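You operate a simulated robot arm through the tools that you are given. There is no shell and no other tool. Be economical: measure what you need, move in short steps, check, and stop when the job is done.

You are at the controls of a simulated two-armed robot. One attempt, no reset.

JOB
On the check pad, fold the grey rag in half.

It is judged by the outcome, as a careful person would: the job done as asked, and still so three seconds after it is handed in. It fails if anything else is knocked over, pushed out of place, dropped, spilled or broken. Flat cloth is picked up by pressing the open fingertips on it (5 to 10 N) and closing them slowly along it; thin cloth reads only 2 to 8 mm in the jaws.

ROBOT AND FRAMES
Two 7-joint arms with two-finger parallel grippers on one trunk, on a base that drives. Base frame: it is fixed to the floor where the robot stands at the start and does not move with it; the origin is under the middle of the robot, x ahead of it, y to its left, z up; the surface under the hand at the start is at about z = 800. Lengths are in mm, angles in rad, forces in N, time in s.
The left shoulder is at the start at [20, 113, 1097], the right one opposite. With the tool pointing down near the work surface each hand reaches from about 240 to 620 mm from the robot's upright axis, wherever it stands, measured 20 degrees to its own side. Places, roughly: check pad [500, 0, 800]; grey rag [500, 0, 800]. Payload 1.57 kg a hand.
The TCP of each hand is the grasp point between the finger pads, 30 mm short of the fingertips. In the tool frame z runs along the fingers and y along their closing line. Largest opening 80 mm; finger width 17, thickness 12; the body of the gripper, 40 by 82 mm, starts 80 mm behind the TCP.
Orientation is that of the tool frame in the base frame, as a unit quaternion [w, x, y, z]. With the fingers straight down and closing along the base's y, the tool's x points along the base's -x, its y along +y and its z along -z.

CONTROLS
- The arms move only by the tool send_rows. It takes "left_series", "right_series" or both (then of equal length, played together; a hand with none holds still); each is text: rows parted by semicolons, each of 7 numbers parted by spaces: the gripper command, from -1 (fully open) to 1 (shut), values between in proportion, then the shift along the tool's x, y, z in units of 20 mm (1.0 is 20 mm), then the turn, a rotation vector about the tool's x, y, z in units of 4 degrees (1.0 is 4 degrees). In form: gripper dx dy dz wx wy wz; .... A call has 1 to 12 rows; each row shifts and turns the commanded pose from where the row before left it, along the tool's axes as they then stand. A call with a number of a shift or a turn outside -1 to 1 is refused whole. Rows are played at 5 a second. More than 50 mm and 0.15 rad between two rows, or a gripper value outside its range, and nothing of the call is played. Where a pose cannot be reached the arm comes as near as it can. A force on the tool above 40 N (or 10 N above the force at the start of the call, whichever is more), or a blocked arm, ends the call early, and 0.2 s more pass. The fingers move at their own pace (about 45 mm/s each) and stop on an object; they squeeze with about 38 N. The grip force told is the motor's: it shows also when the fingers shut on nothing. Time passes only in rows, and 0.2 s behind the last, so rows that do not move let the fingers close. It gives the time, the measured TCP pose, the force on the tool (base axes), the opening and the grip force at its end, in the units of the frame above (readings bear some noise), with the torque about the TCP (base axes, N m) and any sound that the robot's microphone picked up.
- Cameras (640 x 400 px; columns grow to the right, rows downward): "scene" is now at [96.1, -1.8, 1212.8]; the picture's right is [-0.02, -1.00, 0.00], its down [-0.64, 0.01, -0.77] and it looks along [0.77, -0.01, -0.64] (base axes); focal length 283 px, centre (320, 200). "left" rides on the left gripper at [72, 7, -122] in its tool frame; the picture's right is [-0.09, 1.00, 0.00], its down [-0.84, -0.08, -0.54] and it looks along [-0.54, -0.05, 0.84] (tool axes); focal length 238 px, centre (320, 200). "right" rides on the right gripper at [72, -7, -122] in its tool frame; the picture's right is [0.09, 1.00, 0.00], its down [-0.84, 0.08, -0.54] and it looks along [-0.54, 0.05, 0.84] (tool axes); focal length 238 px, centre (320, 200).
- snapshot(camera): a new picture of that camera. No time passes.
- move_column(by): slides the trunk up (or, below 0, down) by that many mm; the arms and the scene camera ride with it, the base frame stays. It gives what a move gives, with no picture.
- drive_base(legs): drives the robot by 1 to 6 legs, each [ahead, left, turn to the left] in mm, mm and rad, along the robot's own axes; the way and the turn of a leg run together, so that a leg with both is an arc; at most 1500 mm and 3.142 rad a leg. The arms and the cameras ride along, it lands a little off, and it stops where it bumps. It gives what a move gives.
- head_to(pan, tilt): turns the head with the scene camera to pan (to the left, within 1.396 rad either way) and tilt (down, from -0.506 to 1.204), counted from straight ahead of the robot. It gives what a move gives.
- pixel_to_xyz(camera, pixels): for up to 12 pixels [column, row] of the newest picture of that camera ("zoom" is the newest enlarged one), the place [x, y, z] in the base frame of the surface seen there, good to about 3 mm. No time passes.
- enlarge(camera, box): a new picture of the part [left, top, right, bottom] of that camera's present view, enlarged. No time passes.
- finish_job(): hands the job in; it is judged then, once.

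Go step by step. Measure first, check grasps and placings, and put right what went wrong. The budget is 80 turns and 58 pictures, counting those below and the enlarged ones. Unless the task says otherwise, let go and move clear before handing in.

The tools are called after "Request:" as a command line: name --argument value ..., lists and objects as JSON in quotes. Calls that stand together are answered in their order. send_rows: Moves the arms, as the interface text tells. Its arguments: {"type":"object","properties":{"left_series":{"type":"string"},"right_series":{"type":"string"}},"required":[]} The other tools are called the same way: move_column (by) slides the trunk up or down; drive_base (legs) drives the base; head_to (pan, tilt) turns the head that bears the scene camera; snapshot (camera) takes a picture; pixel_to_xyz (camera, pixels) gives the place of the surface under pixels of a picture; enlarge (camera, box) takes an enlarged picture of a part of a camera's view; finish_job () hands the job in.

At the start:

```text
time: 0.0
left_eef_pos: [410.2, 142.6, 1042.0]
left_ee_rot: [0.0, 0.001, 1.0, 0.001]
left_wrist_force: [0.4, -0.6, -0.4]
left_ft_torque: [0.01, -0.01, 0.01]
left_width: 80.1
left_grasp_force: 0.0
right_eef_pos: [437.5, -152.2, 976.5]
right_ee_rot: [0.001, -0.001, 1.0, 0.0]
right_wrist_force: [-0.6, -0.2, -0.5]
right_ft_torque: [0.0, -0.03, 0.0]
right_width: 80.1
right_grasp_force: 0.0
trunk travel left (down, up): [-150.0, 420.0]
robot x, y, heading: [1.1, -0.3, -0.0]
head pan, tilt: [-0.017, 0.698]
```

scene: 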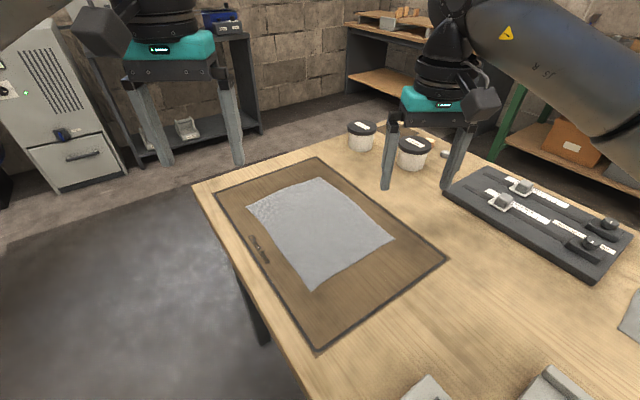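
right: 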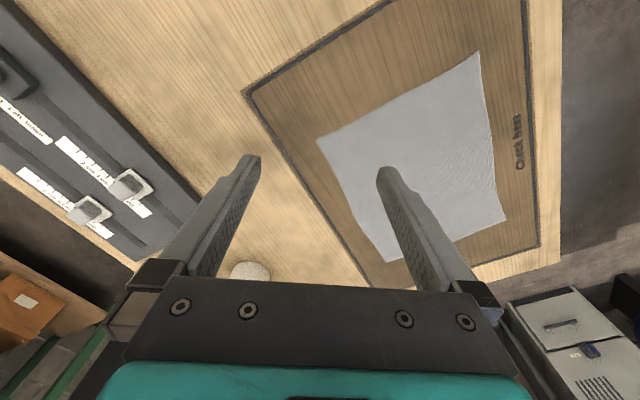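
left: 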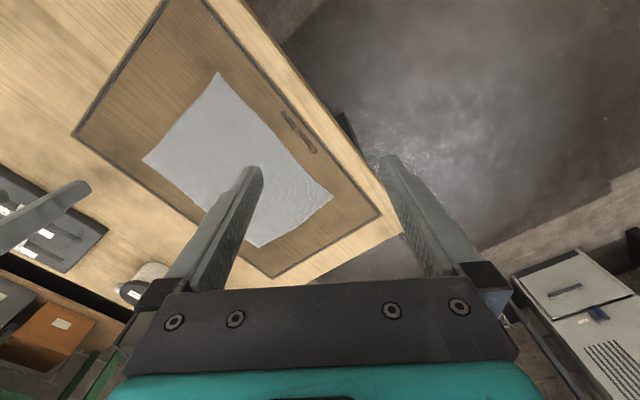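

The scene picture shows the rag with corners near (247,208), (322,178), (394,238), (312,290). I measure the corners and pad.

Request:
pixel_to_xyz --camera "scene" --pixels '[[249, 208], [321, 179], [391, 238], [313, 288], [318, 235], [318, 158], [448, 258], [318, 350], [215, 194], [361, 130], [414, 145], [450, 190]]'

Request:
enlarge --camera "scene" --box '[200, 140, 460, 360]'

```text
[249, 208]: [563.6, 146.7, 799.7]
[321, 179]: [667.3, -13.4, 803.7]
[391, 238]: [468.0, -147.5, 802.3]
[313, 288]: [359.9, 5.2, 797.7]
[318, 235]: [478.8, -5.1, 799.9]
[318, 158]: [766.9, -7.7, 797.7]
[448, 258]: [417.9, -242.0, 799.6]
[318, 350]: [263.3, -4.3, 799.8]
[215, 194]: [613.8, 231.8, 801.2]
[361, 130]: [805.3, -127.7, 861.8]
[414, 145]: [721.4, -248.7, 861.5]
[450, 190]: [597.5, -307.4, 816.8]
```

```text
1.82 times, centred on (330, 250) of scene
```

zoom: 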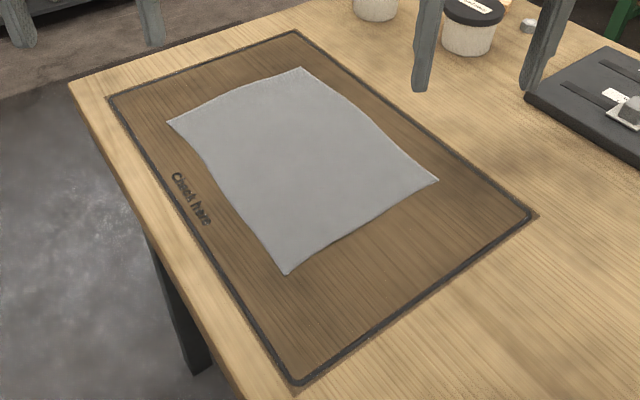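

The corners are A (563,147), B (667,-13), C (468,-147) and D (360,5), so the rag is about 245 x 190 mm. B is near my reach limit, so I look down to see whether the base can go closer.

Request:
head_to --pan 0 --tilt 1.2

Request:
snapshot --camera "scene"

```text
time: 0.9
left_eef_pos: [409.7, 142.7, 1042.6]
left_ee_rot: [-0.001, 0.0, 1.0, -0.001]
left_wrist_force: [0.0, 0.1, -0.2]
left_ft_torque: [0.01, -0.03, 0.03]
left_width: 79.8
left_grasp_force: 0.1
right_eef_pos: [435.9, -151.2, 977.6]
right_ee_rot: [0.0, 0.0, 1.0, 0.0]
right_wrist_force: [-0.3, -0.3, -0.8]
right_ft_torque: [-0.02, 0.03, -0.04]
right_width: 80.0
right_grasp_force: 0.0
trunk travel left (down, up): [-150.0, 420.0]
robot x, y, heading: [1.1, -0.5, 0.0]
head pan, tilt: [0.0, 1.201]
```

```text
53 pictures are left
```

scene: 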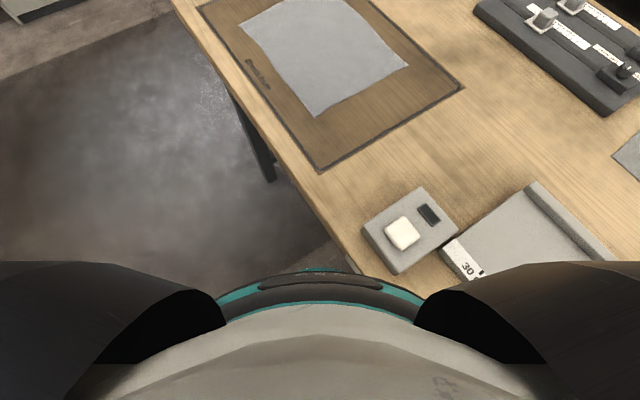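

The table edge runs diagonally just ahead of and to the right of the robot. Standing on the left side of the table and facing across it would make the rag square to me. I check that the floor there is clear.

Request:
head_to --pan 1.2 --tilt 0.8

Request:
snapshot --camera "scene"

```text
time: 2.3
left_eef_pos: [409.3, 142.4, 1043.1]
left_ee_rot: [-0.001, 0.001, 1.0, 0.0]
left_wrist_force: [0.4, -0.3, -0.1]
left_ft_torque: [0.0, 0.02, -0.01]
left_width: 79.7
left_grasp_force: 0.1
right_eef_pos: [436.7, -151.0, 978.5]
right_ee_rot: [0.0, 0.0, 1.0, 0.0]
right_wrist_force: [-0.3, -0.3, -0.1]
right_ft_torque: [0.02, 0.0, -0.02]
right_width: 79.9
right_grasp_force: 0.0
trunk travel left (down, up): [-150.0, 420.0]
robot x, y, heading: [-2.4, -2.4, 0.0]
head pan, tilt: [1.201, 0.799]
```

```text
52 pictures are left
```

scene: 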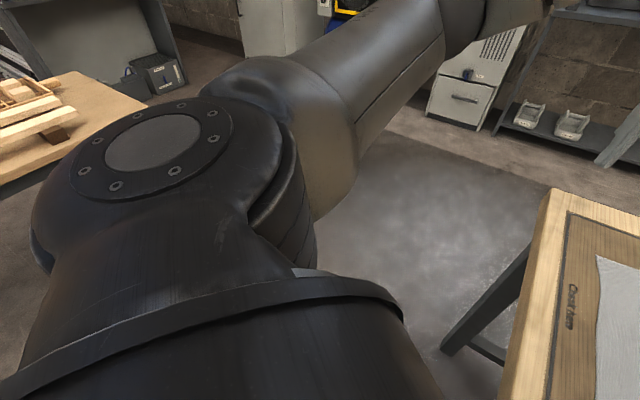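

There is another bench at the upper left, around (60,130). I measure it and the floor near it.

Request:
pixel_to_xyz --camera "scene" --pixels '[[130, 98], [70, 80], [20, 170], [390, 200], [480, 250], [460, 120], [548, 192], [500, 385], [190, 60]]'

```text
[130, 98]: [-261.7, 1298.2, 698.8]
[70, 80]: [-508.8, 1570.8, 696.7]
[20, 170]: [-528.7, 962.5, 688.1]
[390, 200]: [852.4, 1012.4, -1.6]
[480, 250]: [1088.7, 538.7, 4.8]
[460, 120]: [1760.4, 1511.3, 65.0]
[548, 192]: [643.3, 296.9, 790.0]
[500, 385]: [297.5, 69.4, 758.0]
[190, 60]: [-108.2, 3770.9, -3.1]
```

The other bench is over 700 mm from my target stand, so the floor is clear. I drive to about (253, 382), facing across the pad.

Request:
drive_base --legs '[[0, 385, 0], [255, 0, 0], [0, 0, -0.973]]'

Request:
head_to --pan 0 --tilt 0.85

Request:
snapshot --camera "scene"

```text
time: 8.7
left_eef_pos: [607.6, 132.9, 1042.5]
left_ee_rot: [0.0, 0.463, 0.887, 0.0]
left_wrist_force: [0.0, 0.4, 0.7]
left_ft_torque: [0.02, -0.01, -0.01]
left_width: 80.1
left_grasp_force: 0.1
right_eef_pos: [380.2, -56.6, 977.1]
right_ee_rot: [0.0, 0.463, 0.886, -0.001]
right_wrist_force: [-0.8, 0.7, 0.3]
right_ft_torque: [-0.05, 0.03, 0.04]
right_width: 79.9
right_grasp_force: 0.1
trunk travel left (down, up): [-150.0, 420.0]
robot x, y, heading: [256.6, 388.0, -0.961]
head pan, tilt: [1.201, 0.799]
```

```text
time: 10.1
left_eef_pos: [607.8, 132.9, 1042.7]
left_ee_rot: [0.0, 0.463, 0.886, 0.0]
left_wrist_force: [1.0, 0.3, 1.2]
left_ft_torque: [0.02, 0.0, 0.01]
left_width: 80.3
left_grasp_force: 0.0
right_eef_pos: [381.1, -57.9, 978.2]
right_ee_rot: [0.0, 0.463, 0.886, 0.0]
right_wrist_force: [0.9, -0.3, 0.2]
right_ft_torque: [-0.01, -0.01, -0.02]
right_width: 80.0
right_grasp_force: 0.1
trunk travel left (down, up): [-150.0, 420.0]
robot x, y, heading: [255.8, 388.2, -0.966]
head pan, tilt: [0.0, 0.85]
```

```text
51 pictures are left
```

scene: 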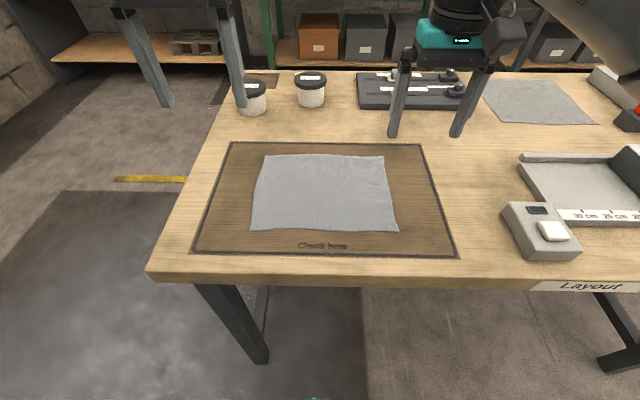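

The rag is now square to the robot, and there is a second grey cloth at (540,100) off the pad that must stay put. I enlarge the view and measure the rag outline.

Request:
enlarge --camera "scene" --box '[230, 130, 420, 250]'

Request:
pixel_to_xyz --camera "scene" --pixels '[[264, 156], [284, 156], [325, 157], [365, 158], [382, 158], [396, 229], [370, 230], [325, 229], [275, 228], [252, 228], [254, 190], [388, 190]]'

```text
3.33 times, centred on (325, 190) of scene
```

zoom: 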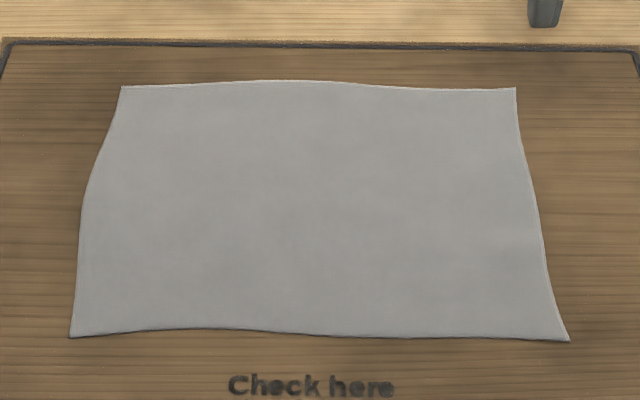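

```text
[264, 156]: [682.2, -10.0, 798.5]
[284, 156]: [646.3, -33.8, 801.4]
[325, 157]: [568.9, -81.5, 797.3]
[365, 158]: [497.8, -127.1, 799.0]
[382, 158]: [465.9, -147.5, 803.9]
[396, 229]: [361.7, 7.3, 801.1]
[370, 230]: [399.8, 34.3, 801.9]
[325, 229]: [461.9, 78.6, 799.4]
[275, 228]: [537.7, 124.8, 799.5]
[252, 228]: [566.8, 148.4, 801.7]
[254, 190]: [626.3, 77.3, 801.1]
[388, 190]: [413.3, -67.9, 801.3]
```

In the robot's own axes, the far edge is at x≈565 (y from +122 to −131) and the near edge is at x≈374. I will pinch the far edge near both corners and fold it toward me, so both hands now go to hover above the far corners with the jaws half open.

Request:
send_rows --left_series "0 -0.74 -0.25 0.96 0 0 0;0 -0.74 -0.25 0.96 0 0 0;0 -0.74 -0.25 0.96 0 0 0;0 -0.74 -0.25 0.96 0 0 0;0 -0.74 -0.25 0.96 0 0 0;0 -0.74 -0.25 0.96 0 0 0;0 -0.74 -0.25 0.96 0 0 0;0 -0.74 -0.25 0.96 0 0 0;0 -0.74 -0.25 0.96 0 0 0;0 -0.74 -0.25 0.96 0 0 0;0 0 0 0 0 0 0" --right_series "0 -0.57 0.23 0.64 0 0 0;0 -0.57 0.23 0.64 0 0 0;0 -0.57 0.23 0.64 0 0 0;0 -0.57 0.23 0.64 0 0 0;0 -0.57 0.23 0.64 0 0 0;0 -0.57 0.23 0.64 0 0 0;0 -0.57 0.23 0.64 0 0 0;0 -0.57 0.23 0.64 0 0 0;0 -0.57 0.23 0.64 0 0 0;0 -0.57 0.23 0.64 0 0 0;0 0 0 0 0 0 0"

Request:
snapshot --camera "left"

Request:
snapshot --camera "right"

```text
time: 12.5
left_eef_pos: [650.9, -16.4, 850.7]
left_ee_rot: [0.0, 0.464, 0.886, 0.0]
left_wrist_force: [0.0, 0.0, 0.4]
left_ft_torque: [0.02, -0.01, -0.02]
left_width: 40.2
left_grasp_force: 0.1
right_eef_pos: [485.0, -125.9, 850.0]
right_ee_rot: [-0.001, 0.462, 0.887, 0.0]
right_wrist_force: [0.6, -0.8, 0.3]
right_ft_torque: [0.03, 0.0, -0.03]
right_width: 39.8
right_grasp_force: 0.2
trunk travel left (down, up): [-150.0, 420.0]
robot x, y, heading: [258.4, 387.7, -0.966]
head pan, tilt: [0.0, 0.85]
```

```text
49 pictures are left
```

left: 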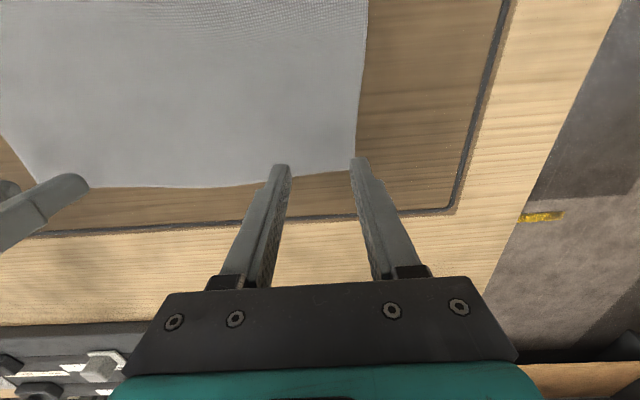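

```text
48 pictures are left
```

right: 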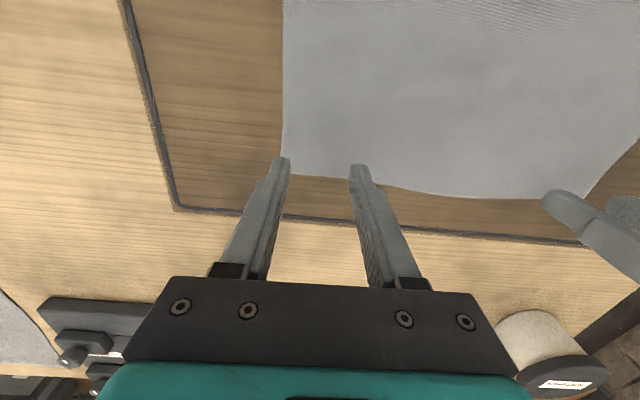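

Both outer fingertips are almost at the rag's side edges (left (358,160) against corner (355,170), right (280,160) against (283,172)). I shift both hands 15 mm inward and lower them to just above the cloth.

Request:
send_rows --left_series "0 -0.07 -0.37 0 0 0 0;0 -0.07 -0.37 0 0 0 0;0 0 0 0.4 0 0 0;0 0 0 0.4 0 0 0;0 0 0 0.1 0 0 0;0 0 0 0 0 0 0" --right_series "0 -0.05 0.37 0 0 0 0;0 -0.05 0.37 0 0 0 0;0 0 0 0.4 0 0 0;0 0 0 0.4 0 0 0;0 0 0 0.1 0 0 0;0 0 0 0 0 0 0"

Request:
snapshot --camera "left"

Request:
snapshot --camera "right"

```text
time: 13.9
left_eef_pos: [640.5, -27.5, 832.1]
left_ee_rot: [0.0, 0.464, 0.886, 0.001]
left_wrist_force: [-0.5, 1.1, 0.7]
left_ft_torque: [-0.03, 0.0, 0.0]
left_width: 39.8
left_grasp_force: 0.1
right_eef_pos: [496.8, -116.6, 832.1]
right_ee_rot: [0.001, 0.461, 0.887, -0.001]
right_wrist_force: [0.9, -1.1, 4.3]
right_ft_torque: [-0.03, -0.03, 0.01]
right_width: 40.0
right_grasp_force: 0.2
trunk travel left (down, up): [-150.0, 420.0]
robot x, y, heading: [255.5, 388.3, -0.966]
head pan, tilt: [0.0, 0.85]
```

```text
47 pictures are left
```

left: 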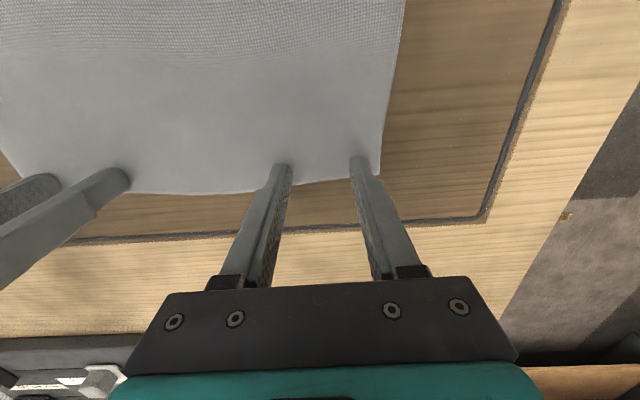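

```text
46 pictures are left
```

right: 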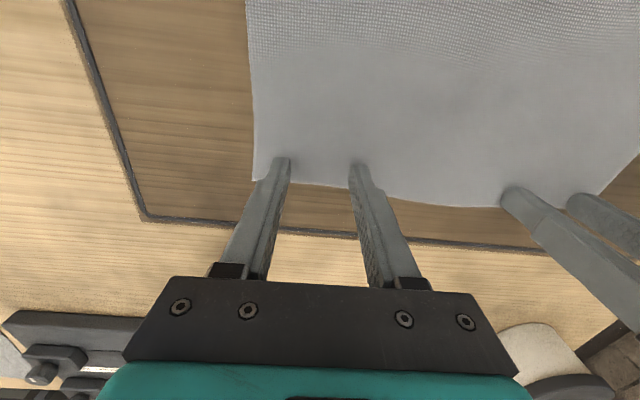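

All four fingertips sit just inside the edge, and the right hand is already touching (4 N). I press a little further in 1 mm steps.

Request:
send_rows --left_series "0 0 0 0.05 0 0 0;0 0 0 0.05 0 0 0;0 0 0 0 0 0 0" --right_series "0 0 0 0.03 0 0 0;0 0 0 0 0 0 0;0 0 0 0 0 0 0"

```text
time: 14.7
left_eef_pos: [639.6, -26.7, 831.5]
left_ee_rot: [0.0, 0.463, 0.886, -0.001]
left_wrist_force: [-0.6, 1.5, 9.0]
left_ft_torque: [0.07, 0.01, -0.03]
left_width: 40.0
left_grasp_force: 0.1
right_eef_pos: [496.9, -117.8, 831.8]
right_ee_rot: [0.001, 0.463, 0.886, -0.001]
right_wrist_force: [0.6, -0.9, 3.7]
right_ft_torque: [-0.06, -0.05, 0.04]
right_width: 40.0
right_grasp_force: 0.0
trunk travel left (down, up): [-150.0, 420.0]
robot x, y, heading: [255.7, 390.0, -0.964]
head pan, tilt: [0.0, 0.85]
```

The left hand presses 9 N and the right 3.7 N. I add a little on the right and then close both slowly.

Request:
send_rows --left_series "0 0 0 0 0 0 0;0.1 0 0 0 0 0 0;0.2 0 0 0 0 0 0;0.3 0 0 0 0 0 0;0.4 0 0 0 0 0 0;0.5 0 0 0 0 0 0;0.6 0 0 0 0 0 0;0.7 0 0 0 0 0 0;0.8 0 0 0 0 0 0;0.9 0 0 0 0 0 0;1 0 0 0 0 0 0;1 0 0 0 0 0 0" --right_series "0 0 0 0.05 0 0 0;0.1 0 0 0 0 0 0;0.2 0 0 0 0 0 0;0.3 0 0 0 0 0 0;0.4 0 0 0 0 0 0;0.5 0 0 0 0 0 0;0.6 0 0 0 0 0 0;0.7 0 0 0 0 0 0;0.8 0 0 0 0 0 0;0.9 0 0 0 0 0 0;1 0 0 0 0 0 0;1 0 0 0 0 0 0"

Request:
snapshot --camera "left"

Request:
snapshot --camera "right"

```text
time: 17.3
left_eef_pos: [638.1, -25.4, 830.7]
left_ee_rot: [-0.001, 0.464, 0.886, -0.002]
left_wrist_force: [-13.9, -8.8, 11.0]
left_ft_torque: [-0.29, 0.38, 0.07]
left_width: 2.3
left_grasp_force: 24.0
right_eef_pos: [499.1, -114.1, 832.2]
right_ee_rot: [0.002, 0.462, 0.887, 0.002]
right_wrist_force: [15.5, 7.5, 16.1]
right_ft_torque: [0.26, -0.48, -0.01]
right_width: 2.2
right_grasp_force: 23.7
trunk travel left (down, up): [-150.0, 420.0]
robot x, y, heading: [259.1, 388.5, -0.966]
head pan, tilt: [0.0, 0.85]
```

```text
45 pictures are left
```

left: 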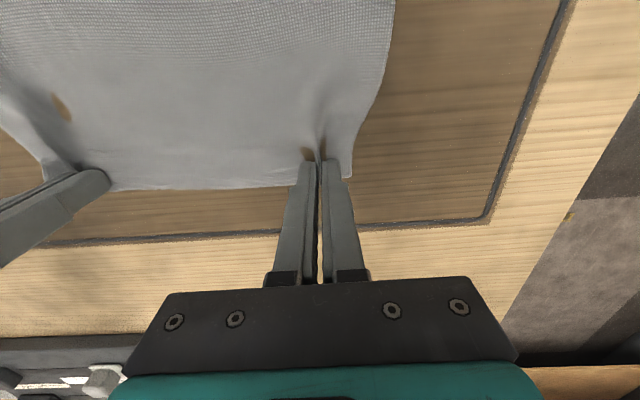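

```text
44 pictures are left
```

right: 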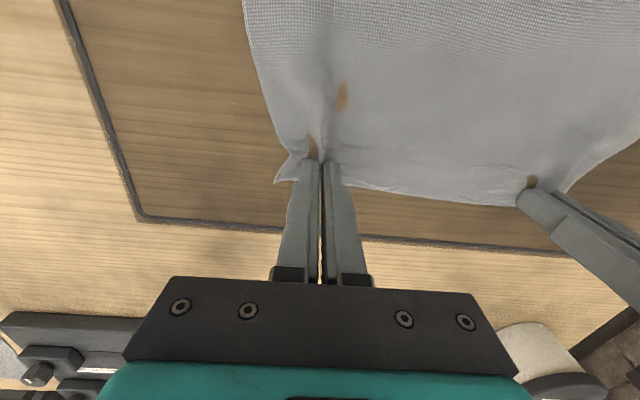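

Both jaws read 2.2 mm on the cloth at 24 N, so both corners look held, but the edge between them is stretched (±15 N). I ease the hands toward each other and lift 40 mm.

Request:
send_rows --left_series "1 0 -0.2 -0.1 0 0 0;1 0 -0.2 -0.3 0 0 0;1 0 -0.1 -0.5 0 0 0;1 0 0 -0.5 0 0 0;1 0 0 -0.6 0 0 0;1 0 0 0 0 0 0" --right_series "1 0 0.2 -0.1 0 0 0;1 0 0.2 -0.3 0 0 0;1 0 0.1 -0.5 0 0 0;1 0 0 -0.5 0 0 0;1 0 0 -0.6 0 0 0;1 0 0 0 0 0 0"

Request:
snapshot --camera "scene"

Request:
snapshot --camera "left"

```text
time: 18.7
left_eef_pos: [632.5, -32.9, 870.4]
left_ee_rot: [0.0, 0.462, 0.887, -0.001]
left_wrist_force: [0.0, 0.8, 0.1]
left_ft_torque: [-0.02, 0.02, 0.02]
left_width: 2.5
left_grasp_force: 24.1
right_eef_pos: [503.8, -110.8, 870.5]
right_ee_rot: [0.0, 0.463, 0.886, -0.001]
right_wrist_force: [-0.8, 0.7, 0.2]
right_ft_torque: [-0.02, 0.0, 0.02]
right_width: 2.1
right_grasp_force: 23.6
trunk travel left (down, up): [-150.0, 420.0]
robot x, y, heading: [253.6, 390.1, -0.963]
head pan, tilt: [0.0, 0.85]
```

```text
43 pictures are left
```

scene: 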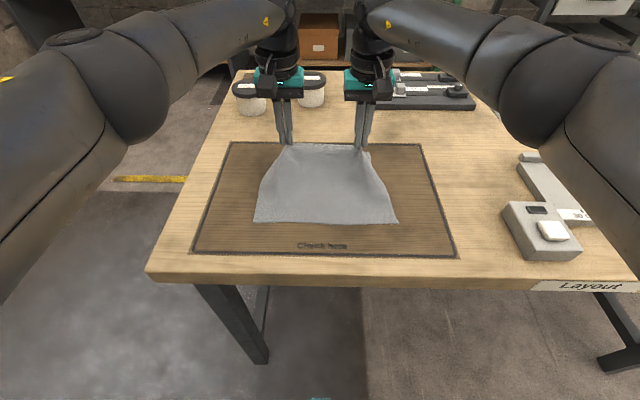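

```text
42 pictures are left
```

left: 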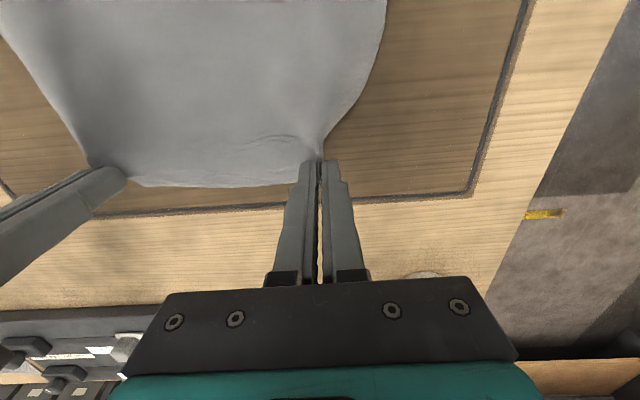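

Both corners lifted cleanly with the near half still lying in place. I now carry the edge toward me along an arc, tilting the fingers forward so the edge turns over; this is the first half of the arc.

Request:
send_rows --left_series "1 0.378 0 -0.373 0 -0.5 0;1 0.378 0 -0.373 0 -0.5 0;1 0.4 0 -0.4 0 -0.5 0;1 0.4 0 -0.4 0 -0.5 0;1 0.4375 0 -0.3025 0 -0.5 0;1 0.4375 0 -0.3025 0 -0.5 0;1 0.4675 0 -0.215 0 -0.5 0;1 0.4675 0 -0.215 0 -0.5 0;1 0.5175 0 -0.185 0 -0.5 0;1 0.5175 0 -0.185 0 -0.5 0" --right_series "1 0.378 0 -0.373 0 -0.5 0;1 0.378 0 -0.373 0 -0.5 0;1 0.4 0 -0.4 0 -0.5 0;1 0.4 0 -0.4 0 -0.5 0;1 0.4375 0 -0.3025 0 -0.5 0;1 0.4375 0 -0.3025 0 -0.5 0;1 0.4675 0 -0.215 0 -0.5 0;1 0.4675 0 -0.215 0 -0.5 0;1 0.5175 0 -0.185 0 -0.5 0;1 0.5175 0 -0.185 0 -0.5 0"

Request:
snapshot --camera "scene"

```text
time: 20.9
left_eef_pos: [579.1, 45.3, 915.2]
left_ee_rot: [0.155, 0.456, 0.873, -0.081]
left_wrist_force: [-0.3, 0.7, 0.8]
left_ft_torque: [-0.01, -0.03, 0.01]
left_width: 2.6
left_grasp_force: 24.2
right_eef_pos: [452.2, -33.0, 913.6]
right_ee_rot: [0.153, 0.456, 0.873, -0.08]
right_wrist_force: [0.3, 0.2, 0.1]
right_ft_torque: [0.01, 0.02, 0.01]
right_width: 2.0
right_grasp_force: 22.9
trunk travel left (down, up): [-150.0, 420.0]
robot x, y, heading: [257.2, 385.3, -0.96]
head pan, tilt: [0.0, 0.85]
```

```text
41 pictures are left
```

scene: 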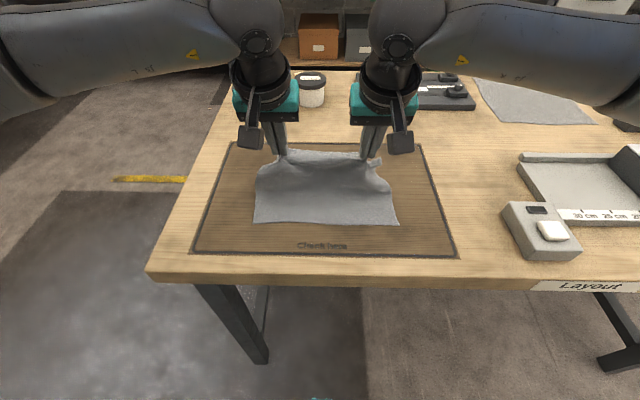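

The cloth is standing up over the fold line, the near edge has not moved, and the tilt goes the right way. I continue with the second half of the arc.

Request:
send_rows --left_series "1 0.5375 0 -0.1225 0 -0.5 0;1 0.5375 0 -0.1225 0 -0.5 0;1 0.58 0 -0.0425 0 -0.5 0;1 0.58 0 -0.0425 0 -0.5 0;1 0.5675 0 0.0125 0 -0.5 0;1 0.5675 0 0.0125 0 -0.5 0;1 0.5425 0 0.0775 0 -0.5 0;1 0.5425 0 0.0775 0 -0.5 0;1 0.5075 0 0.0725 0 -0.5 0;1 0.5075 0 0.0725 0 -0.5 0;1 0 0 0 0 0 0" --right_series "1 0.5375 0 -0.1225 0 -0.5 0;1 0.5375 0 -0.1225 0 -0.5 0;1 0.58 0 -0.0425 0 -0.5 0;1 0.58 0 -0.0425 0 -0.5 0;1 0.5675 0 0.0125 0 -0.5 0;1 0.5675 0 0.0125 0 -0.5 0;1 0.5425 0 0.0775 0 -0.5 0;1 0.5425 0 0.0775 0 -0.5 0;1 0.5075 0 0.0725 0 -0.5 0;1 0.5075 0 0.0725 0 -0.5 0;1 0 0 0 0 0 0"

Request:
snapshot --camera "scene"

Request:
snapshot --camera "left"

```text
time: 23.3
left_eef_pos: [523.8, 121.8, 863.0]
left_ee_rot: [0.303, 0.435, 0.833, -0.158]
left_wrist_force: [0.2, 0.3, 0.6]
left_ft_torque: [0.02, 0.01, 0.05]
left_width: 2.5
left_grasp_force: 23.8
right_eef_pos: [397.6, 44.1, 862.0]
right_ee_rot: [0.303, 0.435, 0.833, -0.159]
right_wrist_force: [0.3, -0.2, 0.5]
right_ft_torque: [-0.02, -0.02, -0.01]
right_width: 2.1
right_grasp_force: 23.8
trunk travel left (down, up): [-150.0, 420.0]
robot x, y, heading: [253.9, 387.8, -0.964]
head pan, tilt: [0.0, 0.85]
```

```text
40 pictures are left
```

scene: 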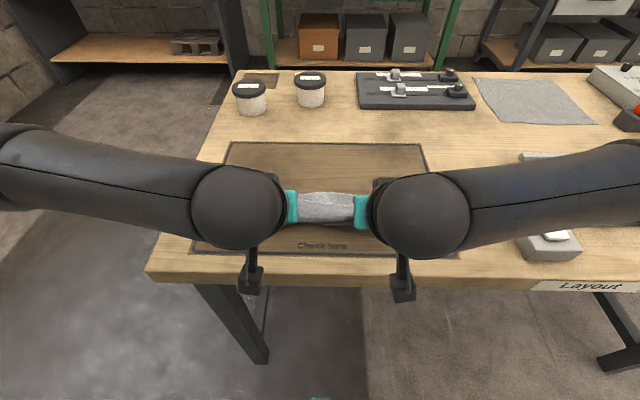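

```text
39 pictures are left
```

left: 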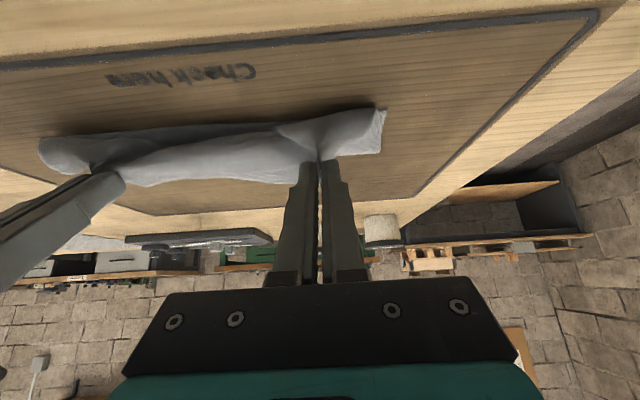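

The edge has come over to the near side and both grips hold (left TCP x≈371, tips about 40 mm up). I lower it onto the near edge, tilting a little more and spreading the hands 8 mm each to straighten the edge.

Request:
send_rows --left_series "1 0.307 0.067 0.135 0 -0.333 0;1 0.307 0.067 0.135 0 -0.333 0;1 0.307 0.067 0.135 0 -0.333 0;1 0.307 0.067 0.135 0 -0.333 0;1 0.307 0.067 0.135 0 -0.333 0;1 0.307 0.067 0.135 0 -0.333 0;1 0 0 0 0 0 0" --right_series "1 0.278 -0.067 0.151 0 -0.333 0;1 0.278 -0.067 0.151 0 -0.333 0;1 0.278 -0.067 0.151 0 -0.333 0;1 0.278 -0.067 0.151 0 -0.333 0;1 0.278 -0.067 0.151 0 -0.333 0;1 0.278 -0.067 0.151 0 -0.333 0;1 0 0 0 0 0 0"

Request:
snapshot --camera "left"

Request:
snapshot --camera "right"

```text
time: 24.9
left_eef_pos: [520.5, 136.1, 829.8]
left_ee_rot: [0.363, 0.422, 0.808, -0.194]
left_wrist_force: [-9.2, -5.1, 23.3]
left_ft_torque: [-0.38, 0.07, -0.18]
left_width: 2.4
left_grasp_force: 23.8
right_eef_pos: [384.9, 49.5, 828.3]
right_ee_rot: [0.365, 0.421, 0.809, -0.187]
right_wrist_force: [10.2, 5.8, 8.3]
right_ft_torque: [-0.01, -0.33, 0.22]
right_width: 1.9
right_grasp_force: 24.0
trunk travel left (down, up): [-150.0, 420.0]
robot x, y, heading: [257.7, 382.7, -0.966]
head pan, tilt: [0.0, 0.85]
```

```text
38 pictures are left
```

left: 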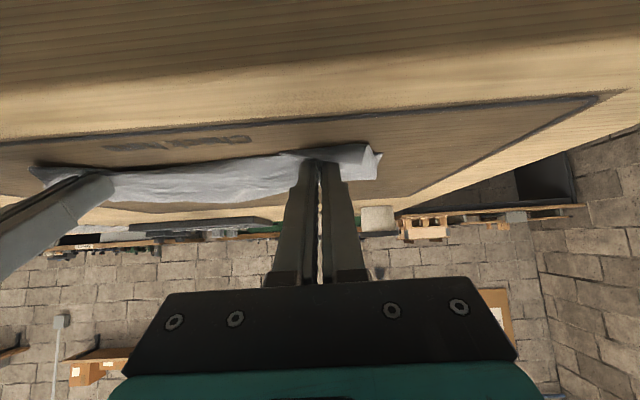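

```text
37 pictures are left
```

right: 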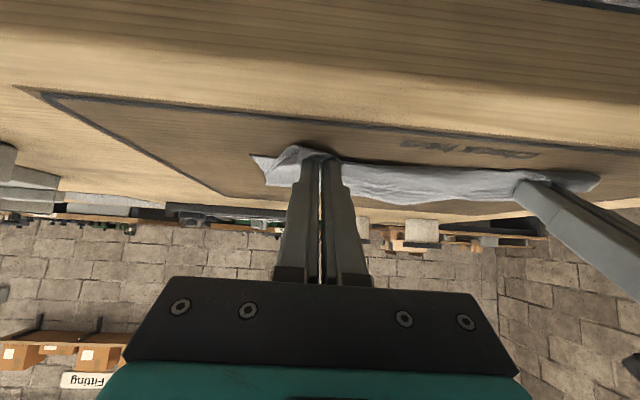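

The edge is on the near side with the left hand pressing 23 N and some side tension. I ease the pressure and tension, open the jaws slowly, and look.

Request:
send_rows --left_series "1 -0.05 -0.1 -0.05 0 0 0;1 0 -0.05 0 0 0 0;0.8 0 0 0 0 0 0;0.6 0 0 0 0 0 0;0.4 0 0 0 0 0 0;0.2 0 0 0 0 0 0;0.2 0 0 0 0 0 0" --right_series "1 0 0.1 0 0 0 0;1 0 0.05 0 0 0 0;0.8 0 0 0 0 0 0;0.6 0 0 0 0 0 0;0.4 0 0 0 0 0 0;0.2 0 0 0 0 0 0;0.2 0 0 0 0 0 0"

Request:
snapshot --camera "left"

Request:
snapshot --camera "right"

```text
time: 26.5
left_eef_pos: [520.0, 138.2, 828.2]
left_ee_rot: [0.36, 0.423, 0.81, -0.189]
left_wrist_force: [-1.8, -1.4, 12.1]
left_ft_torque: [-0.13, -0.14, -0.08]
left_width: 27.0
left_grasp_force: 0.0
right_eef_pos: [387.5, 50.3, 829.0]
right_ee_rot: [0.364, 0.422, 0.808, -0.189]
right_wrist_force: [3.2, 4.6, 22.0]
right_ft_torque: [-0.4, -0.05, 0.08]
right_width: 26.7
right_grasp_force: 0.2
trunk travel left (down, up): [-150.0, 420.0]
robot x, y, heading: [256.2, 386.0, -0.967]
head pan, tilt: [0.0, 0.85]
```

```text
36 pictures are left
```

left: 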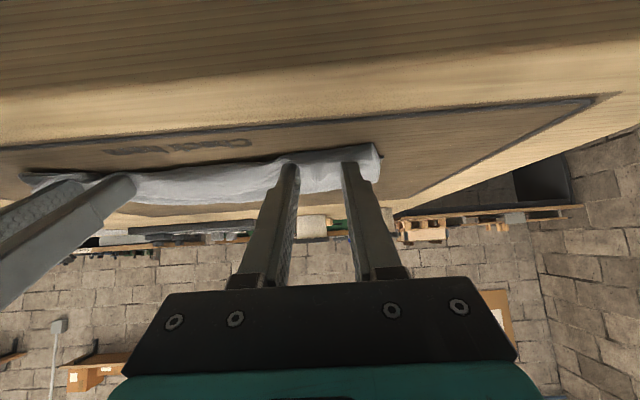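

```text
35 pictures are left
```

right: 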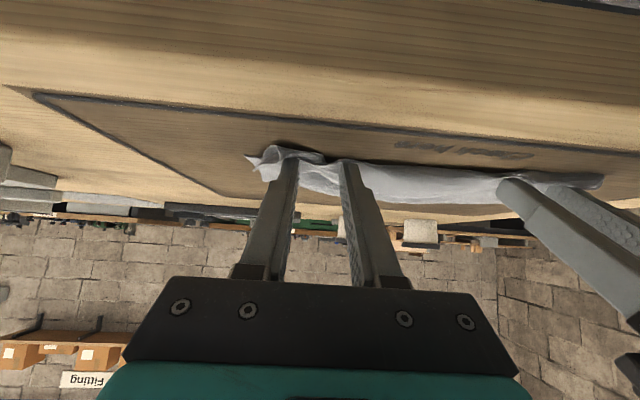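

Both jaws have opened and the edge stays on the near side. I back the hands out along the fingers, then raise and spread them to look.

Request:
send_rows --left_series "0.2 0 0 -0.3 0 0 0;0.2 0 0 -0.5 0 0 0;0.2 0 0 -0.7 0 0 0;0.2 -0.7 0 -0.65 0 0 0;0.2 -0.7 0 -0.65 0 0 0;0.2 -0.7 0.3 -0.65 0 1 0;0.2 -0.7 0.6 -0.65 0 1 0;0.2 -0.7 0.9 -0.65 0 1 0;0.2 -0.6 0.9 -0.6 0 1 0;0.2 -0.5 0.9 -0.5 0 1 0;0.2 0 0.9 -0.5 0 1 0;0.2 0 0.9 -0.5 0 1 0" --right_series "0.2 0 0 -0.3 0 0 0;0.2 0 0 -0.5 0 0 0;0.2 0 0 -0.7 0 0 0;0.2 -0.7 0 -0.65 0 0 0;0.2 -0.7 0 -0.65 0 0 0;0.2 -0.7 -0.3 -0.65 0 1 0;0.2 -0.7 -0.6 -0.65 0 1 0;0.2 -0.7 -0.9 -0.65 0 1 0;0.2 -0.6 -0.9 -0.6 0 1 0;0.2 -0.5 -0.9 -0.5 0 1 0;0.2 0 -0.9 -0.5 0 1 0;0.2 0 -0.9 -0.5 0 1 0"

Request:
snapshot --camera "scene"

```text
time: 29.1
left_eef_pos: [595.2, 190.2, 979.1]
left_ee_rot: [0.154, 0.456, 0.873, -0.08]
left_wrist_force: [0.2, -0.2, 1.2]
left_ft_torque: [-0.04, -0.02, 0.02]
left_width: 32.0
left_grasp_force: 0.0
left hand out of reach, approached as far as the arm can: row 3, 4, 5, 6
right_eef_pos: [316.6, -10.5, 971.8]
right_ee_rot: [0.153, 0.456, 0.873, -0.08]
right_wrist_force: [-0.4, 0.9, -0.3]
right_ft_torque: [-0.02, -0.04, -0.03]
right_width: 32.0
right_grasp_force: 0.1
right hand out of reach, approached as far as the arm can: row 2, 3, 4, 5, 6
trunk travel left (down, up): [-150.0, 420.0]
robot x, y, heading: [254.8, 388.6, -0.961]
head pan, tilt: [0.0, 0.85]
```

```text
34 pictures are left
```

scene: 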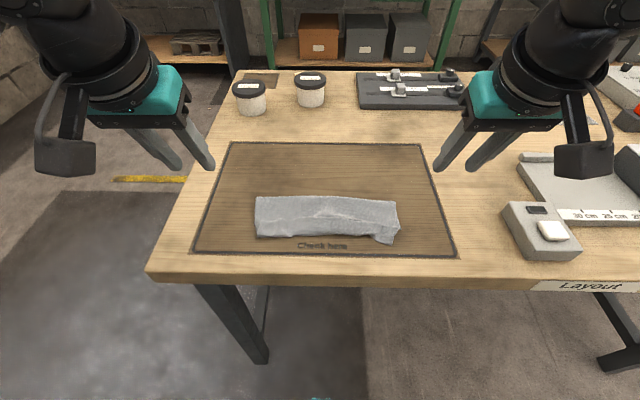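

Folded, and the hands are clear. I enlarge the result and measure it.

Request:
enlarge --camera "scene" --box '[240, 180, 415, 260]'

Request:
pixel_to_xyz --camera "scene" --pixels '[[257, 198], [320, 197], [394, 203], [258, 235], [290, 235], [325, 234], [365, 234], [390, 242], [280, 215], [320, 215], [365, 215], [385, 225]]'

```text
3.66 times, centred on (328, 220) of scene
```

zoom: 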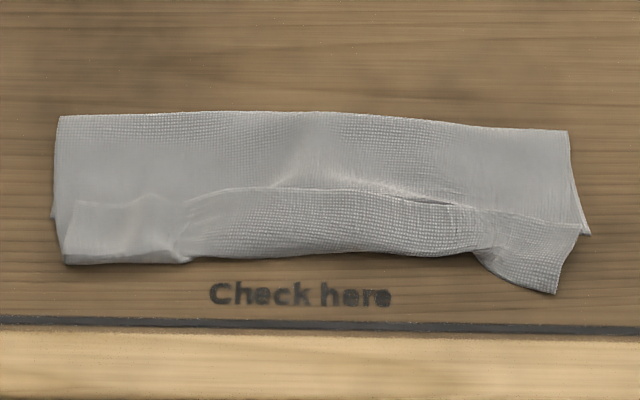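

```text
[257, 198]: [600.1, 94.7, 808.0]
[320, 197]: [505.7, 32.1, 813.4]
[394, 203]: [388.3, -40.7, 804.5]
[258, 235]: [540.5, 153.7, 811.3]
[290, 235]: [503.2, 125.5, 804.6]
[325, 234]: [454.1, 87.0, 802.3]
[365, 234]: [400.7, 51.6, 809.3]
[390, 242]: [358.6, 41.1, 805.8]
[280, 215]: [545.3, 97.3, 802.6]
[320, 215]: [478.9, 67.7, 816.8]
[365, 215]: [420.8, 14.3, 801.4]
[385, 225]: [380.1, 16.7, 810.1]
```

The rag folded over, but the hem flopped back on itself (line at zoom (190–480,190–210)), the fold line is off-centre and the right corner sticks out at (555,290). It needs redoing, so I bring the hands upright over it for a close look.

Request:
send_rows --left_series "0 0 -0.6 0.4 0 1 0;0 0 -0.6 0.4 0 1 0;0 0 -0.6 0.4 0 1 0;0 0 -0.4 0.4 0 1 0;0 0 0 0.4 0 1 0;0 0 0 0 0 0 0" --right_series "0 0 0.6 0.4 0 1 0;0 0 0.6 0.4 0 1 0;0 0 0.6 0.4 0 1 0;0 0 0.4 0.4 0 1 0;0 0 0 0.4 0 1 0;0 0 0 0 0 0 0"

Request:
snapshot --camera "left"

Request:
snapshot --camera "right"

```text
time: 30.5
left_eef_pos: [565.0, 159.2, 940.1]
left_ee_rot: [-0.001, 0.463, 0.886, 0.0]
left_wrist_force: [0.3, 0.2, 0.8]
left_ft_torque: [0.04, -0.01, 0.01]
left_width: 40.1
left_grasp_force: 0.1
right_eef_pos: [357.4, 8.6, 932.0]
right_ee_rot: [-0.001, 0.462, 0.887, 0.0]
right_wrist_force: [-0.3, 0.4, 0.8]
right_ft_torque: [-0.03, 0.02, -0.01]
right_width: 39.9
right_grasp_force: 0.1
trunk travel left (down, up): [-150.0, 420.0]
robot x, y, heading: [260.3, 387.3, -0.963]
head pan, tilt: [0.0, 0.85]
```

```text
32 pictures are left
```

left: 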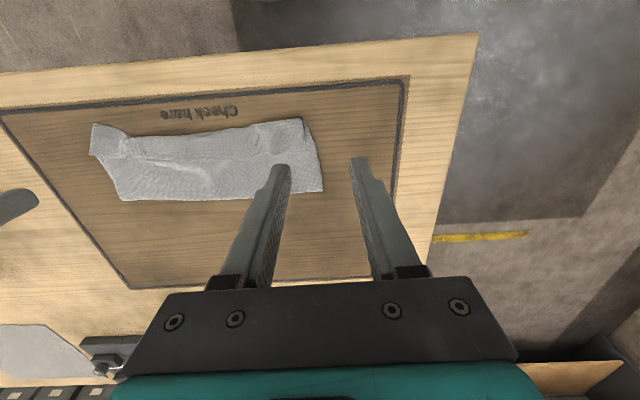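

```text
31 pictures are left
```

right: 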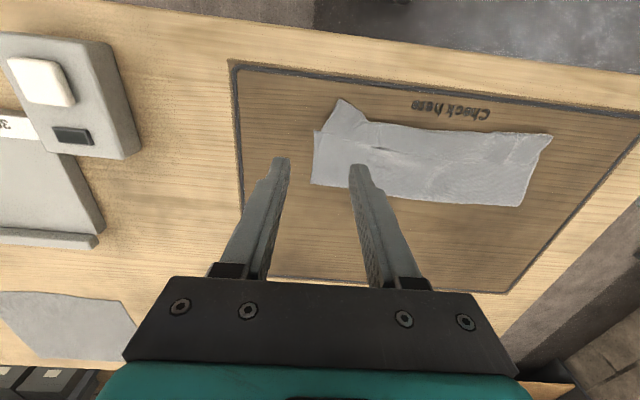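

Request:
enlarge --camera "left" --box '[80, 90, 335, 215]'

Request:
pixel_to_xyz --camera "zoom" --pixels '[[555, 95], [440, 110], [430, 175], [320, 240], [130, 190], [30, 180], [600, 290]]'

Request:
enlarge --camera "right" --box '[300, 90, 565, 215]'

```text
2.51 times, centred on (208, 152) of left
```

zoom: 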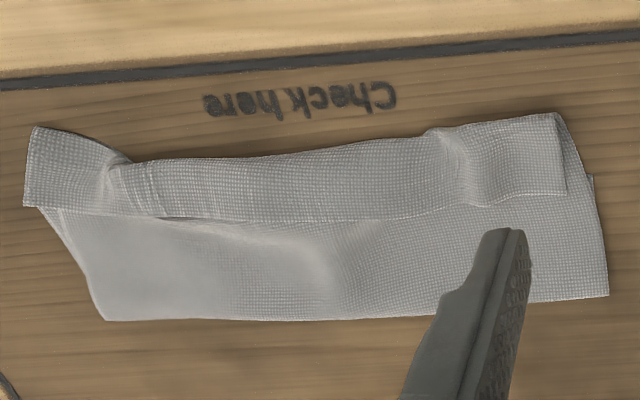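

```text
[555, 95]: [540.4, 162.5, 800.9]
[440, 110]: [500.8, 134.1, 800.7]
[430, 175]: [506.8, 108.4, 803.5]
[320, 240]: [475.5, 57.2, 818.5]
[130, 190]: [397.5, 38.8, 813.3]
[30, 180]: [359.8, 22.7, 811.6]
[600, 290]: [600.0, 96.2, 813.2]
```

```text
2.42 times, centred on (432, 152) of right
```

zoom: 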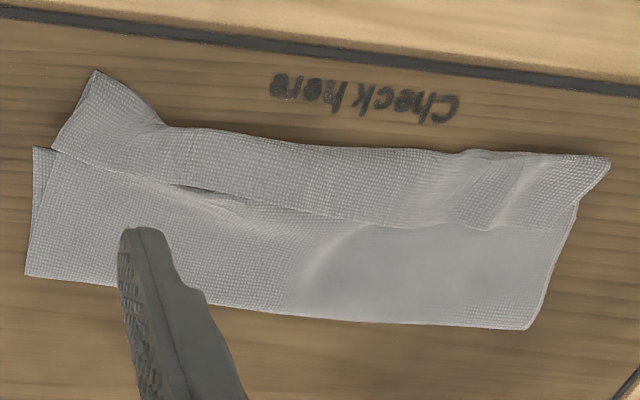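

The close views show the hem turned up as a roughly 30 mm flap with its free edge at x≈385 in the robot's axes, which is graspable. I go above the flap edge with both hands, ready to regrip it and lay it again turned further over.

Request:
send_rows --left_series "0.25 -0.1 -0.39 0.9 0 0 0;0.25 -0.1 -0.39 0.9 0 0 0;0.25 -0.1 -0.39 0.9 0 0 0;0.25 -0.1 -0.39 0.9 0 0 0;0.25 -0.1 -0.39 0.9 0 0 0;0.25 0 0 0 0 0 0" --right_series "0.25 -0.1 0.52 0.82 0 0 0;0.25 -0.1 0.52 0.82 0 0 0;0.25 -0.1 0.52 0.82 0 0 0;0.25 -0.1 0.52 0.82 0 0 0;0.25 -0.1 0.52 0.82 0 0 0;0.25 0 0 0 0 0 0"

Request:
snapshot --camera "left"

Request:
snapshot --camera "right"

```text
time: 31.9
left_eef_pos: [538.0, 129.4, 849.3]
left_ee_rot: [0.0, 0.463, 0.886, 0.0]
left_wrist_force: [0.5, 0.1, 0.3]
left_ft_torque: [-0.03, 0.0, -0.02]
left_width: 29.9
left_grasp_force: 0.0
right_eef_pos: [404.7, 30.6, 850.3]
right_ee_rot: [0.0, 0.463, 0.886, 0.001]
right_wrist_force: [0.0, 0.2, 0.3]
right_ft_torque: [-0.01, 0.02, 0.02]
right_width: 29.8
right_grasp_force: 0.2
trunk travel left (down, up): [-150.0, 420.0]
robot x, y, heading: [258.3, 388.3, -0.961]
head pan, tilt: [0.0, 0.85]
```

```text
28 pictures are left
```

left: 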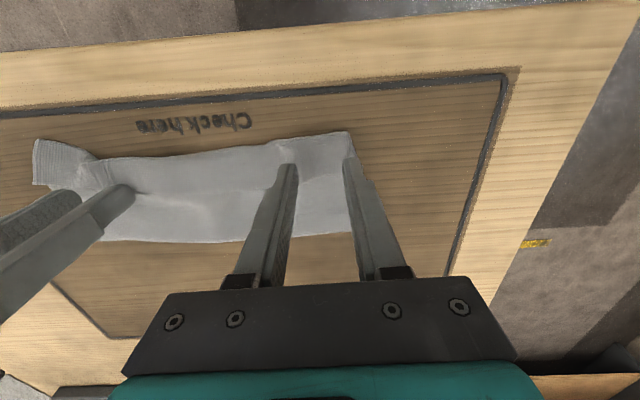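

```text
27 pictures are left
```

right: 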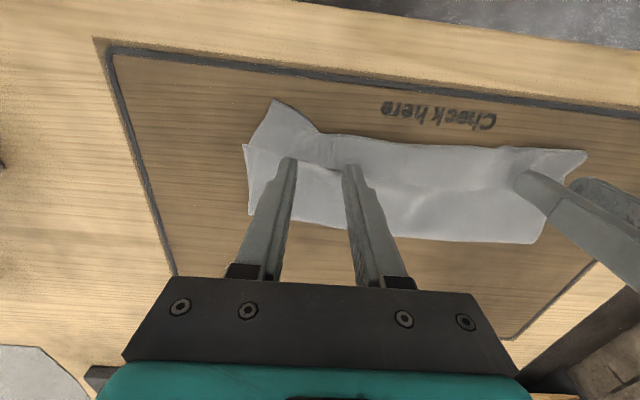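

The left outer finger is right at the flap's end, so I move it 8 mm in, then lower both hands in small steps to contact.

Request:
send_rows --left_series "0.25 -0.1 -0.4 0.2 0 0 0;0.25 0 0 0.2 0 0 0;0.25 0 0 0.1 0 0 0;0.25 0 0 0.1 0 0 0;0.25 0 0 0 0 0 0" --right_series "0.25 0 0.25 0.2 0 0 0;0.25 0 0 0.2 0 0 0;0.25 0 0 0.1 0 0 0;0.25 0 0 0.1 0 0 0;0.25 0 0 0 0 0 0"

```text
time: 33.1
left_eef_pos: [531.7, 122.0, 839.0]
left_ee_rot: [0.0, 0.463, 0.886, 0.0]
left_wrist_force: [0.1, 0.4, -0.3]
left_ft_torque: [-0.01, 0.05, -0.04]
left_width: 30.3
left_grasp_force: 0.1
right_eef_pos: [408.7, 33.0, 836.9]
right_ee_rot: [0.0, 0.463, 0.886, 0.001]
right_wrist_force: [-0.6, -0.3, -0.3]
right_ft_torque: [0.0, -0.06, 0.0]
right_width: 29.9
right_grasp_force: 0.0
trunk travel left (down, up): [-150.0, 420.0]
robot x, y, heading: [254.3, 389.0, -0.961]
head pan, tilt: [0.0, 0.85]
```

Request:
send_rows --left_series "0.25 0 0 0.1 0 0 0;0.25 0 0 0.07 0 0 0;0.25 0 0 0 0 0 0" --right_series "0.25 0 0 0.07 0 0 0;0.25 0 0 0.05 0 0 0;0.25 0 0 0 0 0 0"

```text
time: 33.9
left_eef_pos: [533.0, 121.5, 835.2]
left_ee_rot: [-0.001, 0.463, 0.886, 0.0]
left_wrist_force: [0.1, -0.4, 1.0]
left_ft_torque: [-0.03, 0.0, 0.0]
left_width: 29.7
left_grasp_force: 0.1
right_eef_pos: [408.7, 34.0, 835.7]
right_ee_rot: [0.001, 0.463, 0.886, 0.0]
right_wrist_force: [-0.8, -0.5, 0.5]
right_ft_torque: [0.02, 0.04, 0.0]
right_width: 29.8
right_grasp_force: 0.0
trunk travel left (down, up): [-150.0, 420.0]
robot x, y, heading: [257.5, 385.1, -0.963]
head pan, tilt: [0.0, 0.85]
```

No contact yet, with the tips about 5 mm up. I lower a little more.

Request:
send_rows --left_series "0.25 0 0 0.06 0 0 0;0.25 0 0 0.05 0 0 0;0.25 0 0 0 0 0 0" --right_series "0.25 0 0 0.06 0 0 0;0.25 0 0 0.05 0 0 0;0.25 0 0 0 0 0 0"

```text
time: 34.7
left_eef_pos: [533.6, 121.6, 834.3]
left_ee_rot: [0.0, 0.463, 0.886, -0.001]
left_wrist_force: [-0.5, 0.5, 1.7]
left_ft_torque: [-0.01, -0.02, -0.02]
left_width: 30.1
left_grasp_force: 0.0
right_eef_pos: [408.9, 32.7, 832.8]
right_ee_rot: [0.0, 0.463, 0.886, 0.0]
right_wrist_force: [1.1, -0.4, 2.9]
right_ft_torque: [0.0, -0.01, -0.01]
right_width: 29.9
right_grasp_force: 0.1
trunk travel left (down, up): [-150.0, 420.0]
robot x, y, heading: [260.2, 390.4, -0.962]
head pan, tilt: [0.0, 0.85]
```

Light contact on both sides. I press about 1 mm more and close slowly.

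Request:
send_rows --left_series "0.25 0 0 0.06 0 0 0;0.3 0 0 0 0 0 0;0.4 0 0 0 0 0 0;0.5 0 0 0 0 0 0;0.6 0 0 0 0 0 0;0.7 0 0 0 0 0 0;0.8 0 0 0 0 0 0;0.9 0 0 0 0 0 0;1 0 0 0 0 0 0;1 0 0 0 0 0 0;1 0 0 0 0 0 0" --right_series "0.25 0 0 0.04 0 0 0;0.3 0 0 0 0 0 0;0.4 0 0 0 0 0 0;0.5 0 0 0 0 0 0;0.6 0 0 0 0 0 0;0.7 0 0 0 0 0 0;0.8 0 0 0 0 0 0;0.9 0 0 0 0 0 0;1 0 0 0 0 0 0;1 0 0 0 0 0 0;1 0 0 0 0 0 0"

Request:
snapshot --camera "left"

Request:
snapshot --camera "right"

```text
time: 37.1
left_eef_pos: [530.4, 121.2, 832.4]
left_ee_rot: [0.0, 0.465, 0.885, -0.002]
left_wrist_force: [-13.1, -9.6, 14.9]
left_ft_torque: [-0.29, 0.39, 0.01]
left_width: 2.6
left_grasp_force: 23.5
right_eef_pos: [408.7, 33.2, 833.1]
right_ee_rot: [0.002, 0.462, 0.887, 0.002]
right_wrist_force: [10.7, 8.1, 5.2]
right_ft_torque: [0.24, -0.33, -0.07]
right_width: 2.1
right_grasp_force: 23.5
trunk travel left (down, up): [-150.0, 420.0]
robot x, y, heading: [258.7, 388.6, -0.966]
head pan, tilt: [0.0, 0.85]
```

```text
26 pictures are left
```

left: 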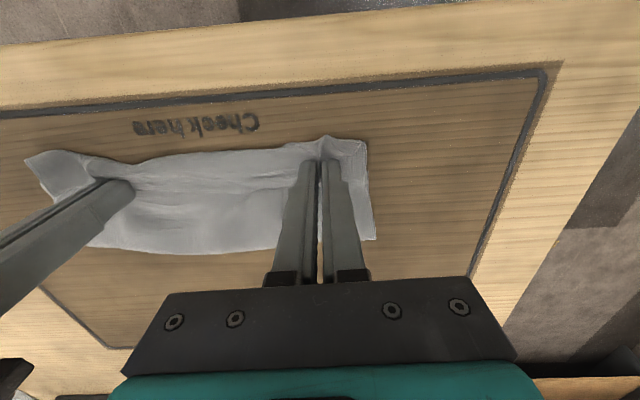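

```text
25 pictures are left
```

right: 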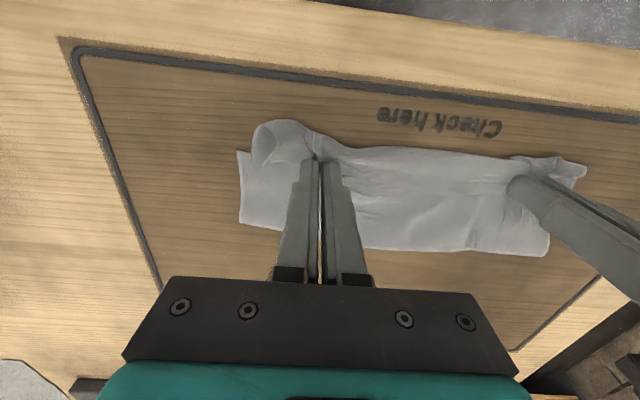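

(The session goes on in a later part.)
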